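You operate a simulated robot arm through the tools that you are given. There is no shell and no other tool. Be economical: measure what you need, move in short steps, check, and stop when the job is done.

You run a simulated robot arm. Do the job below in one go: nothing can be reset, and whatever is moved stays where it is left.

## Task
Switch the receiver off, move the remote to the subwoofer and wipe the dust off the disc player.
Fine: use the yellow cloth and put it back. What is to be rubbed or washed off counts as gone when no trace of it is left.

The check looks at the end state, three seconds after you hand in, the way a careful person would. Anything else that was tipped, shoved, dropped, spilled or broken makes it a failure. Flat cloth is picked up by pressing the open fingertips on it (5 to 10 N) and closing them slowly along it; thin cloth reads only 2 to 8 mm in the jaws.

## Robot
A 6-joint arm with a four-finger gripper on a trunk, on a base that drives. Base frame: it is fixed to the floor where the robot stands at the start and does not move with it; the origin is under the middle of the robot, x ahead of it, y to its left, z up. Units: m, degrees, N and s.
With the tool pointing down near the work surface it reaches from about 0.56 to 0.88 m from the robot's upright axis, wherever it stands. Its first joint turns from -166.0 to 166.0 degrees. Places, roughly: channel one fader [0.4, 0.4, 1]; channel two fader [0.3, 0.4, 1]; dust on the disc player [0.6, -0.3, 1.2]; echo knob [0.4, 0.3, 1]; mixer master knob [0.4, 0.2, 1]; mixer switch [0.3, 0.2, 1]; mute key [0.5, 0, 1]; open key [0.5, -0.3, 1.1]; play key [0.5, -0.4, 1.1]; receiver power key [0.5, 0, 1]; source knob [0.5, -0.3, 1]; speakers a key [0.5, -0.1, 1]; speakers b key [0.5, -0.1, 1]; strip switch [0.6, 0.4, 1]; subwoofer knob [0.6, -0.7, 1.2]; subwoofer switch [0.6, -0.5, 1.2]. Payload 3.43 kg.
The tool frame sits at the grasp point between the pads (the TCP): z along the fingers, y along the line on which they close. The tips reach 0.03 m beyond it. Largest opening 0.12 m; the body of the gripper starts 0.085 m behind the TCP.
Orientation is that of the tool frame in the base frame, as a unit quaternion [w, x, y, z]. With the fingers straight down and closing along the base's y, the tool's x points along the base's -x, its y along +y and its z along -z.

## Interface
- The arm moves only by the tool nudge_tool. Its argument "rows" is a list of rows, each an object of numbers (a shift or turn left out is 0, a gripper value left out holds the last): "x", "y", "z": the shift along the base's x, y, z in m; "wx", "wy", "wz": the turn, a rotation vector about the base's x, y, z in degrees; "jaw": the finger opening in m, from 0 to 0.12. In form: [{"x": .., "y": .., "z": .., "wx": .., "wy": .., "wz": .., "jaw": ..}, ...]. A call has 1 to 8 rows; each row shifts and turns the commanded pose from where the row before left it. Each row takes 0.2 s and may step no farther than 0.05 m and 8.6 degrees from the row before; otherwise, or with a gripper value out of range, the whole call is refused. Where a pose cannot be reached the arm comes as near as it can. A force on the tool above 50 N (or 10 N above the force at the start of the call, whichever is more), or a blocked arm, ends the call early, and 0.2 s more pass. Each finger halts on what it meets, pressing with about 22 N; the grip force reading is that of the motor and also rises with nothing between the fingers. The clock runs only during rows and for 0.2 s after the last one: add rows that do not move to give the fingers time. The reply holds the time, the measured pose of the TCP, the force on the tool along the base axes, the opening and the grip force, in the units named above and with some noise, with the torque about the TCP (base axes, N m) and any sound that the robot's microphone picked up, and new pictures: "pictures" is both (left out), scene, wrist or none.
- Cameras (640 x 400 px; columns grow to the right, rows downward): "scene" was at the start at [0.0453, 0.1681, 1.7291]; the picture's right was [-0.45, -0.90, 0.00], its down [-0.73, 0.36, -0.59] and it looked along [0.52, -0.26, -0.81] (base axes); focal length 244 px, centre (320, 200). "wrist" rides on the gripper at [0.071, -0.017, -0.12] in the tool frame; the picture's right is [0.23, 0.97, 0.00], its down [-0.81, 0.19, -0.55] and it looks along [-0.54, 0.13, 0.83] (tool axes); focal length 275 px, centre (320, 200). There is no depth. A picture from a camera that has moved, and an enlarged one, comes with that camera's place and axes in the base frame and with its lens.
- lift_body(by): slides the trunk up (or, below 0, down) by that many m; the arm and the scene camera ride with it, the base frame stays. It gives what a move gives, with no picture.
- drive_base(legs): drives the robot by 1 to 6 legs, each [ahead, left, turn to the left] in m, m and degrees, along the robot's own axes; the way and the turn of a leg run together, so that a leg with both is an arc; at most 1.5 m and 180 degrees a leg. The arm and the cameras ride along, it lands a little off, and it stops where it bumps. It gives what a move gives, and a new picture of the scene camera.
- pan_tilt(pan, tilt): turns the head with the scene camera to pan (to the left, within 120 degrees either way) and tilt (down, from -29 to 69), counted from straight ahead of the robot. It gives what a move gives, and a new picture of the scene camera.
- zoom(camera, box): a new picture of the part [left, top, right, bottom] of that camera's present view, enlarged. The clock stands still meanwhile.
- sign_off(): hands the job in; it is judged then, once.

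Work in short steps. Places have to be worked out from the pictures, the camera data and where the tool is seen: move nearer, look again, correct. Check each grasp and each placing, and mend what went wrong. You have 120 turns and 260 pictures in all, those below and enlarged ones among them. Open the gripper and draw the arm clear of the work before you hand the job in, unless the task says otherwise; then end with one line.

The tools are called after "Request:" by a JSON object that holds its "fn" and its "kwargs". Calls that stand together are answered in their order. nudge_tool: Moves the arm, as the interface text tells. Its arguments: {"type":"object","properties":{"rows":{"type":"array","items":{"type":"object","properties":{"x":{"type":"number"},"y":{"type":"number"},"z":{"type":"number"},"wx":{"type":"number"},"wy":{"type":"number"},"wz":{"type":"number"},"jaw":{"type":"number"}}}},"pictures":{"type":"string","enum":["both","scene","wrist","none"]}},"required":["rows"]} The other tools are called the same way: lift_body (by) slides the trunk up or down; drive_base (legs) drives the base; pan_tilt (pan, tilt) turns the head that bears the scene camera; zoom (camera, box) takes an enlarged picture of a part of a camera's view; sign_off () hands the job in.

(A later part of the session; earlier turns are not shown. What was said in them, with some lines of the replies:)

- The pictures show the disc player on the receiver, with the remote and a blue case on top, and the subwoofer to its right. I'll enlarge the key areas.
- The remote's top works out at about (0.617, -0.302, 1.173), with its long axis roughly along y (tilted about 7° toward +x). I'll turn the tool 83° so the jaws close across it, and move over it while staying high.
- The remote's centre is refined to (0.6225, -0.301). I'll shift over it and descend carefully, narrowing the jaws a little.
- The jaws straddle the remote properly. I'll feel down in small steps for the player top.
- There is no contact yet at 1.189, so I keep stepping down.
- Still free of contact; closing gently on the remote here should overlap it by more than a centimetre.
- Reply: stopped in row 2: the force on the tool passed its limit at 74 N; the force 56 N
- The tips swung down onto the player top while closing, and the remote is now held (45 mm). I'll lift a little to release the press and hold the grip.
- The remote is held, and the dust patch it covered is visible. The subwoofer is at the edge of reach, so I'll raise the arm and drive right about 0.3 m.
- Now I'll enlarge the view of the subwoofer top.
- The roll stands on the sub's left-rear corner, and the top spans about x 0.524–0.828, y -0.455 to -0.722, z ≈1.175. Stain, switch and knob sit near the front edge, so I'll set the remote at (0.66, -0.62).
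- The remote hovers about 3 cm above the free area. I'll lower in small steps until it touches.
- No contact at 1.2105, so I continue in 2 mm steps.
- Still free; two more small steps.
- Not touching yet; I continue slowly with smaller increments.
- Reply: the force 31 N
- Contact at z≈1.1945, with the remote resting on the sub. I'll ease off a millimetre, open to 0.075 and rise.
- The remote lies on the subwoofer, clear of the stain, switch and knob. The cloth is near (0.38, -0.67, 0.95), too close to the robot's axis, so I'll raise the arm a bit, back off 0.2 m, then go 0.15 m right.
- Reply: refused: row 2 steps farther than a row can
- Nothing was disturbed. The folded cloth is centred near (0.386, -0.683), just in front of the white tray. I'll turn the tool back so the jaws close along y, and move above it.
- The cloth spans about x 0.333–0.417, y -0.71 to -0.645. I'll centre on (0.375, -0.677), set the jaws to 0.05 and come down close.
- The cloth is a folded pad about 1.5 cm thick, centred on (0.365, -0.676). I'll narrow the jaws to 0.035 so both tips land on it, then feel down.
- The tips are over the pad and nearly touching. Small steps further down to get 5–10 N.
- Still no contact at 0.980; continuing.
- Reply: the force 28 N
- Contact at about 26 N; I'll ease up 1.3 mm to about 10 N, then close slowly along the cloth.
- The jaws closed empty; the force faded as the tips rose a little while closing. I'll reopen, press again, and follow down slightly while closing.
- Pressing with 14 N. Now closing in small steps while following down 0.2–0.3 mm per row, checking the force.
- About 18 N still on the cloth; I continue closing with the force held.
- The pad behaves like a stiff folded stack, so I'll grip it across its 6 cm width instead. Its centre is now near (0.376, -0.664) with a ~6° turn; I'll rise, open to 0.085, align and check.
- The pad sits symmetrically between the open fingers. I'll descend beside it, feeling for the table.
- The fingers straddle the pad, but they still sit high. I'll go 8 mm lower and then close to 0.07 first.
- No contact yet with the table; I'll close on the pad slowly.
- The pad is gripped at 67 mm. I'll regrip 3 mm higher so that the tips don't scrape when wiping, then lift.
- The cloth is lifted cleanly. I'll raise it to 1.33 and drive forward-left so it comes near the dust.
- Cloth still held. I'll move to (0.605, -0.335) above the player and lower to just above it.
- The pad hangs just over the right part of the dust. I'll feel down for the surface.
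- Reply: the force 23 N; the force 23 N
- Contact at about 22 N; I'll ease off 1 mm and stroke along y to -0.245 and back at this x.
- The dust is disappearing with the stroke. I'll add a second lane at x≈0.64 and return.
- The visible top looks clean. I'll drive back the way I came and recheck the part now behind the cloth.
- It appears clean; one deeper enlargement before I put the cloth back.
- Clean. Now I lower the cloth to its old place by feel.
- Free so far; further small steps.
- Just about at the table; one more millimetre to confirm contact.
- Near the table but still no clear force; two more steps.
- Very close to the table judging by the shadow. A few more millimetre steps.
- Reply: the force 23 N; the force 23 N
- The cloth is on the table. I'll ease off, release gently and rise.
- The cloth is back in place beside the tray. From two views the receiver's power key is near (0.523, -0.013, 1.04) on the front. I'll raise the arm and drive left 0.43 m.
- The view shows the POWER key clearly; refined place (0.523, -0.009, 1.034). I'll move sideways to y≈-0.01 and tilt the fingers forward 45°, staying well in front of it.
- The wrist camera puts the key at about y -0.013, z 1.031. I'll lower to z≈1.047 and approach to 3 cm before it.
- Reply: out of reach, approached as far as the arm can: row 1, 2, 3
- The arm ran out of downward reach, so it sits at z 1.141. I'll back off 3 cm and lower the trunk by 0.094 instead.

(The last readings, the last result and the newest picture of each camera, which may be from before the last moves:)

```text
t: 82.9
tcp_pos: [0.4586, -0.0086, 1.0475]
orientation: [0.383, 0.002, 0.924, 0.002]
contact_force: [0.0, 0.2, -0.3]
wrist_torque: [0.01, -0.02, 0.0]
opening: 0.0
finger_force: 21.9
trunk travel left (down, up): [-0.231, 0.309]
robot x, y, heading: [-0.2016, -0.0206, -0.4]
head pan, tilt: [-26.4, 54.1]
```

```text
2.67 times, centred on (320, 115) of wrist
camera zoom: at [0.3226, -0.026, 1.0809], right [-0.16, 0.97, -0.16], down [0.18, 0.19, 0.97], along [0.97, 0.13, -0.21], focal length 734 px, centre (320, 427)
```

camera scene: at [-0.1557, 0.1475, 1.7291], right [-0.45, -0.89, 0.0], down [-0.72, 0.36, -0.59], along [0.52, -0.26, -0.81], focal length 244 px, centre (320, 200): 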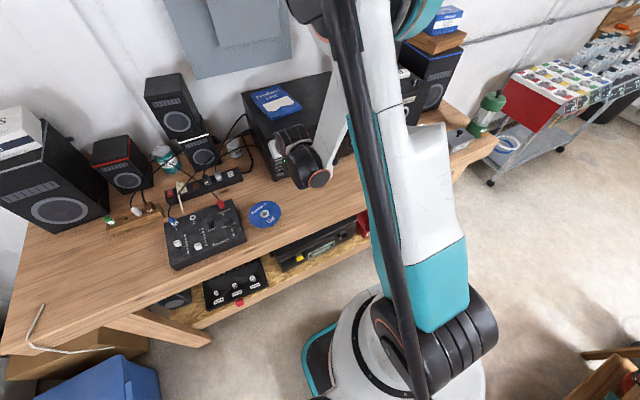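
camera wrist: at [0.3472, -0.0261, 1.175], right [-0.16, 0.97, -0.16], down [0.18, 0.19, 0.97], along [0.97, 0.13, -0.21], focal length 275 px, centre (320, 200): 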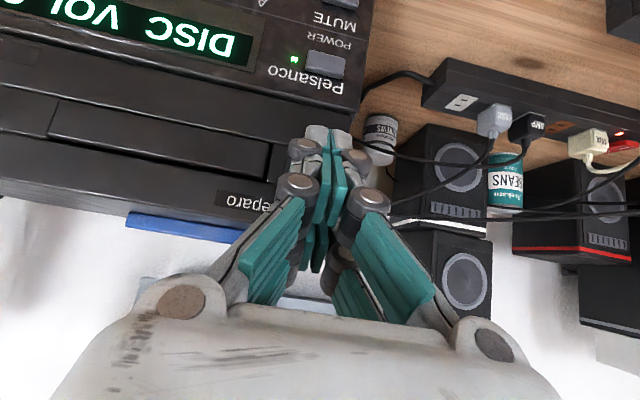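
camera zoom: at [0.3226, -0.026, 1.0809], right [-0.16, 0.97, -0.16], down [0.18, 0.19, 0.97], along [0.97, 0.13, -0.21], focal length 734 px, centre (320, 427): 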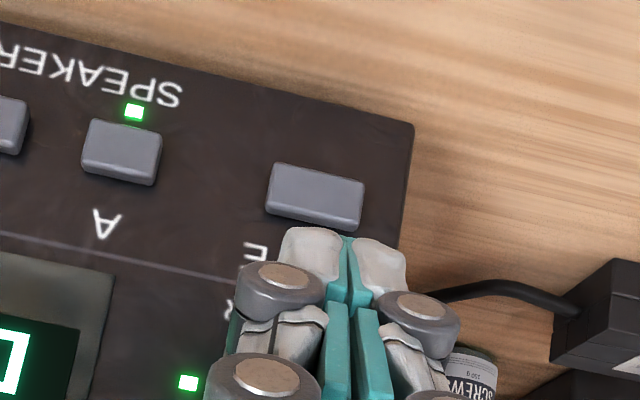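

Aligned with the key (contact corner at z≈1.033). I'll advance slowly, watching the force and sound.

Request:
{"fn": "nudge_tool", "kwargs": {"rows": [{"x": 0.015, "y": -0.003}, {"x": 0.008}, {"x": 0.004}, {}], "pictures": "wrist"}}

Request:
{"fn": "zoom", "kwargs": {"camera": "scene", "box": [230, 100, 350, 200]}}

```text
t: 83.9
tcp_pos: [0.4854, -0.0137, 1.0466]
orientation: [0.383, 0.002, 0.924, 0.002]
contact_force: [0.1, 0.3, 0.2]
wrist_torque: [0.01, -0.01, 0.0]
opening: 0.0001
finger_force: 21.9
trunk travel left (down, up): [-0.231, 0.309]
robot x, y, heading: [-0.2014, -0.018, -0.4]
head pan, tilt: [-26.4, 54.1]
camera wrist: at [0.35, -0.0298, 1.0803], right [-0.16, 0.97, -0.16], down [0.18, 0.19, 0.97], along [0.97, 0.13, -0.21], focal length 275 px, centre (320, 200)
```

wrist: 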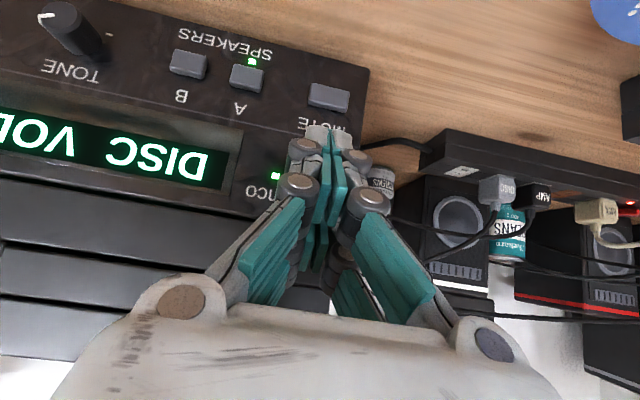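

```text
4.00 times, centred on (290, 150) of scene
camera zoom: at [-0.1553, 0.1475, 1.6351], right [-0.45, -0.89, 0.0], down [-0.72, 0.36, -0.59], along [0.52, -0.26, -0.81], focal length 977 px, centre (440, 400)
```

zoom: 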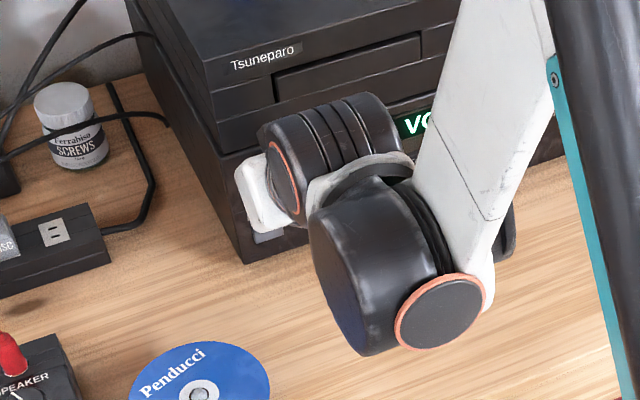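

Comparing views, the fingers are two bars about 4 cm wide in all, so the leading corner sits a bit higher than I assumed. I'll lower by 4 mm and continue advancing in small steps.

Request:
{"fn": "nudge_tool", "kwargs": {"rows": [{"z": -0.004}, {"x": 0.003}, {}], "pictures": "none"}}

Request:
{"fn": "nudge_tool", "kwargs": {"rows": [{"x": 0.003}, {}], "pictures": "none"}}

Request:
{"fn": "nudge_tool", "kwargs": {"rows": [{"x": 0.003}, {}], "pictures": "wrist"}}

```text
t: 84.7
tcp_pos: [0.488, -0.012, 1.0426]
orientation: [0.383, 0.002, 0.924, 0.002]
contact_force: [0.7, 0.8, -0.3]
wrist_torque: [0.0, 0.01, -0.02]
opening: 0.0
finger_force: 22.2
trunk travel left (down, up): [-0.231, 0.309]
robot x, y, heading: [-0.2006, -0.0234, -0.1]
head pan, tilt: [-26.4, 54.1]
```

```text
t: 85.3
tcp_pos: [0.4903, -0.0122, 1.0444]
orientation: [0.383, 0.002, 0.924, 0.002]
contact_force: [0.0, -0.1, -0.3]
wrist_torque: [0.0, -0.03, -0.01]
opening: 0.0
finger_force: 22.3
trunk travel left (down, up): [-0.231, 0.309]
robot x, y, heading: [-0.2007, -0.0188, -0.3]
head pan, tilt: [-26.4, 54.1]
```

```text
t: 85.9
tcp_pos: [0.4942, -0.0122, 1.0445]
orientation: [0.383, 0.003, 0.924, 0.001]
contact_force: [0.1, 0.4, 0.0]
wrist_torque: [-0.01, -0.03, 0.03]
opening: 0.0002
finger_force: 21.5
trunk travel left (down, up): [-0.231, 0.309]
robot x, y, heading: [-0.201, -0.0192, -0.2]
head pan, tilt: [-26.4, 54.1]
camera wrist: at [0.358, -0.0291, 1.0769], right [-0.16, 0.97, -0.16], down [0.18, 0.19, 0.97], along [0.97, 0.13, -0.21], focal length 275 px, centre (320, 200)
```

wrist: 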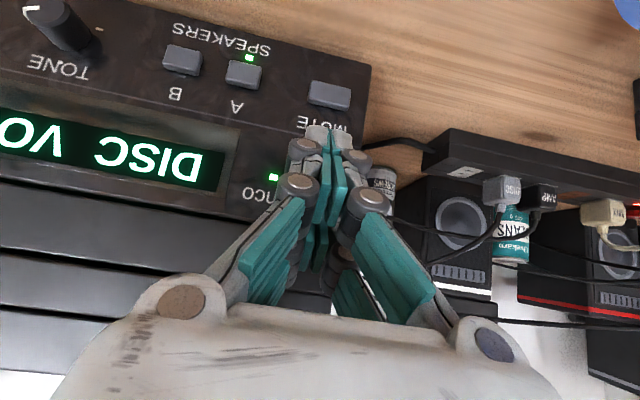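

No contact yet; I continue with 2–3 mm steps.

Request:
{"fn": "nudge_tool", "kwargs": {"rows": [{"x": 0.003}, {}], "pictures": "none"}}

Request:
{"fn": "nudge_tool", "kwargs": {"rows": [{"x": 0.002}, {}], "pictures": "none"}}

Request:
{"fn": "nudge_tool", "kwargs": {"rows": [{"x": 0.002}, {}], "pictures": "wrist"}}

```text
t: 86.5
tcp_pos: [0.4964, -0.012, 1.0439]
orientation: [0.382, 0.003, 0.924, 0.002]
contact_force: [0.5, -0.2, 0.7]
wrist_torque: [0.03, -0.03, 0.03]
opening: 0.0061
finger_force: 33.3
trunk travel left (down, up): [-0.231, 0.309]
robot x, y, heading: [-0.2007, -0.0201, -0.3]
head pan, tilt: [-26.4, 54.1]
```

```text
t: 87.1
tcp_pos: [0.498, -0.0125, 1.0428]
orientation: [0.383, 0.001, 0.924, 0.002]
contact_force: [-0.9, 0.8, 0.6]
wrist_torque: [0.02, -0.06, -0.01]
opening: 0.0059
finger_force: 33.0
trunk travel left (down, up): [-0.231, 0.309]
robot x, y, heading: [-0.2043, -0.0193, -0.1]
head pan, tilt: [-26.4, 54.1]
```

```text
t: 87.7
tcp_pos: [0.5014, -0.012, 1.044]
orientation: [0.383, 0.001, 0.924, 0.002]
contact_force: [-2.0, 0.5, 1.0]
wrist_torque: [-0.02, -0.04, 0.0]
opening: 0.0058
finger_force: 33.0
trunk travel left (down, up): [-0.231, 0.309]
robot x, y, heading: [-0.2017, -0.0211, -0.3]
head pan, tilt: [-26.4, 54.1]
heard: click
camera wrist: at [0.3651, -0.0287, 1.0772], right [-0.16, 0.97, -0.16], down [0.18, 0.19, 0.97], along [0.97, 0.13, -0.21], focal length 275 px, centre (320, 200)
```

wrist: 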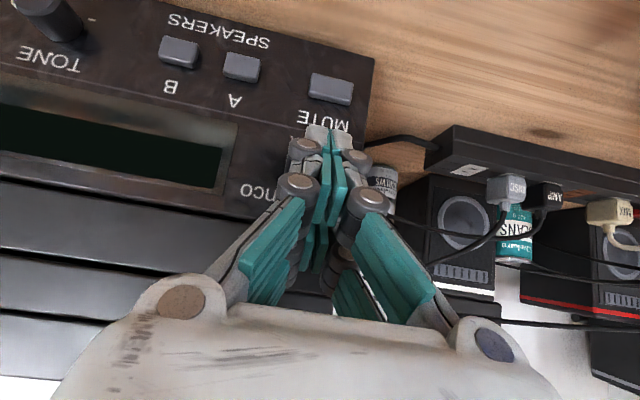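

A click was heard and the receiver's display and LED are dark. I'll back straight out, clear of the panel.

Request:
{"fn": "nudge_tool", "kwargs": {"rows": [{"x": -0.02}, {"x": -0.04}, {"x": -0.02}, {}], "pictures": "wrist"}}

Request:
{"fn": "lift_body", "kwargs": {"by": 0.15}}

Request:
{"fn": "drive_base", "kwargs": {"legs": [[-0.15, 0, 0]]}}

```text
t: 88.7
tcp_pos: [0.4213, -0.0135, 1.0424]
orientation: [0.383, 0.001, 0.924, 0.003]
contact_force: [-1.3, 0.2, 0.4]
wrist_torque: [-0.01, 0.01, 0.0]
opening: 0.0
finger_force: 33.2
trunk travel left (down, up): [-0.231, 0.309]
robot x, y, heading: [-0.1974, -0.0193, -0.3]
head pan, tilt: [-26.4, 54.1]
camera wrist: at [0.2865, -0.0292, 1.0763], right [-0.16, 0.97, -0.16], down [0.18, 0.19, 0.97], along [0.97, 0.13, -0.21], focal length 275 px, centre (320, 200)
```

wrist: 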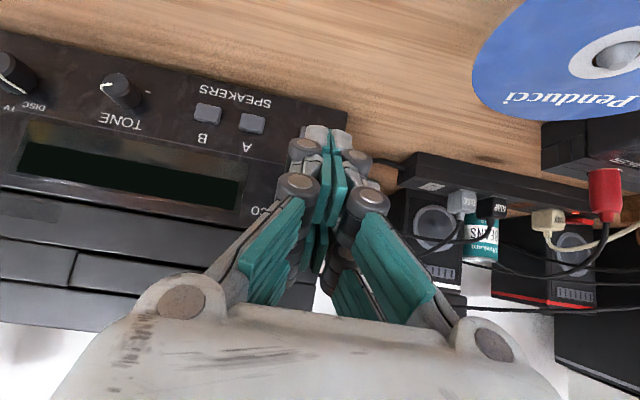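

```text
t: 90.5
tcp_pos: [0.4215, -0.0126, 1.1931]
orientation: [0.382, 0.002, 0.924, 0.002]
contact_force: [0.2, 0.1, 0.6]
wrist_torque: [0.01, 0.0, 0.01]
opening: 0.0
finger_force: 33.6
trunk travel left (down, up): [-0.381, 0.159]
robot x, y, heading: [-0.2005, -0.0227, -0.2]
head pan, tilt: [-26.4, 54.1]
```

```text
t: 91.8
tcp_pos: [0.2692, -0.0108, 1.194]
orientation: [0.382, 0.001, 0.924, 0.003]
contact_force: [-0.7, 1.0, 0.0]
wrist_torque: [-0.02, -0.03, 0.02]
opening: 0.0
finger_force: 33.5
trunk travel left (down, up): [-0.381, 0.159]
robot x, y, heading: [-0.3512, -0.0205, 0.0]
head pan, tilt: [-26.4, 54.1]
camera scene: at [-0.3094, 0.1479, 1.7851], right [-0.45, -0.89, 0.0], down [-0.72, 0.36, -0.59], along [0.53, -0.26, -0.81], focal length 244 px, centre (320, 200)
```

scene: 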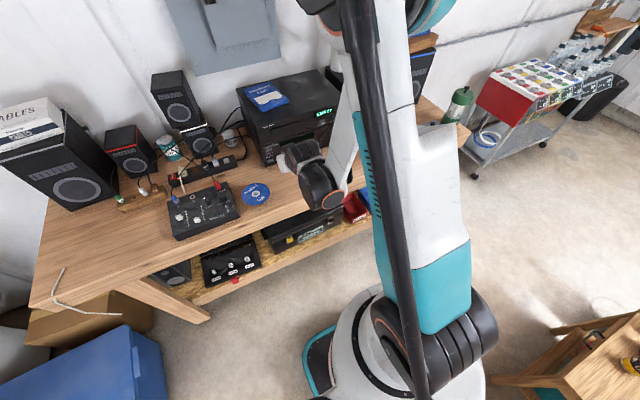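

The receiver is off. I'll open the gripper, and move sideways for one last look at everything.

Request:
{"fn": "nudge_tool", "kwargs": {"rows": [{"jaw": 0.05, "z": 0.04}, {"z": 0.04}, {}], "pictures": "none"}}

Request:
{"fn": "drive_base", "kwargs": {"legs": [[0, -0.45, 0]]}}

Request:
{"fn": "zoom", "kwargs": {"camera": "scene", "box": [100, 60, 380, 220]}}

```text
t: 92.6
tcp_pos: [0.2719, -0.0118, 1.2747]
orientation: [0.382, 0.001, 0.924, 0.002]
contact_force: [-0.6, -0.1, -0.3]
wrist_torque: [0.01, 0.03, 0.02]
opening: 0.0502
finger_force: 0.1
trunk travel left (down, up): [-0.381, 0.159]
robot x, y, heading: [-0.3522, -0.0202, 0.3]
head pan, tilt: [-26.4, 54.1]
```

```text
t: 95.3
tcp_pos: [0.2707, -0.4587, 1.2752]
orientation: [0.383, 0.001, 0.924, 0.002]
contact_force: [-0.4, -0.4, 0.1]
wrist_torque: [0.02, 0.0, -0.02]
opening: 0.0502
finger_force: 0.1
trunk travel left (down, up): [-0.381, 0.159]
robot x, y, heading: [-0.3507, -0.4639, -0.1]
head pan, tilt: [-26.4, 54.1]
camera scene: at [-0.3081, -0.2993, 1.7852], right [-0.45, -0.89, 0.0], down [-0.72, 0.36, -0.59], along [0.52, -0.26, -0.81], focal length 244 px, centre (320, 200)
```

scene: 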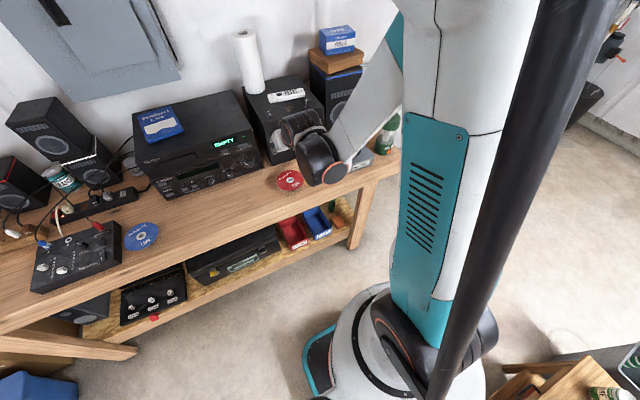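

```text
2.29 times, centred on (240, 140) of scene
camera zoom: at [-0.3081, -0.2993, 1.7852], right [-0.45, -0.89, 0.0], down [-0.72, 0.36, -0.59], along [0.52, -0.26, -0.81], focal length 558 px, centre (503, 337)
```

zoom: 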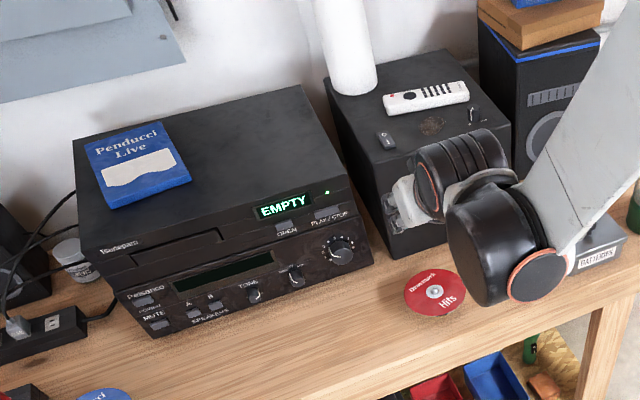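

Receiver dark, player clean and still on, remote on the subwoofer, cloth put back, arm clear with the gripper open. I hand in.

Request:
{"fn": "sign_off", "kwargs": {}}

```text
The job is handed in.
```

The receiver is off, the remote is on top of the subwoofer, the disc player shows no dust in the pictures, and the yellow cloth is back where it lay.
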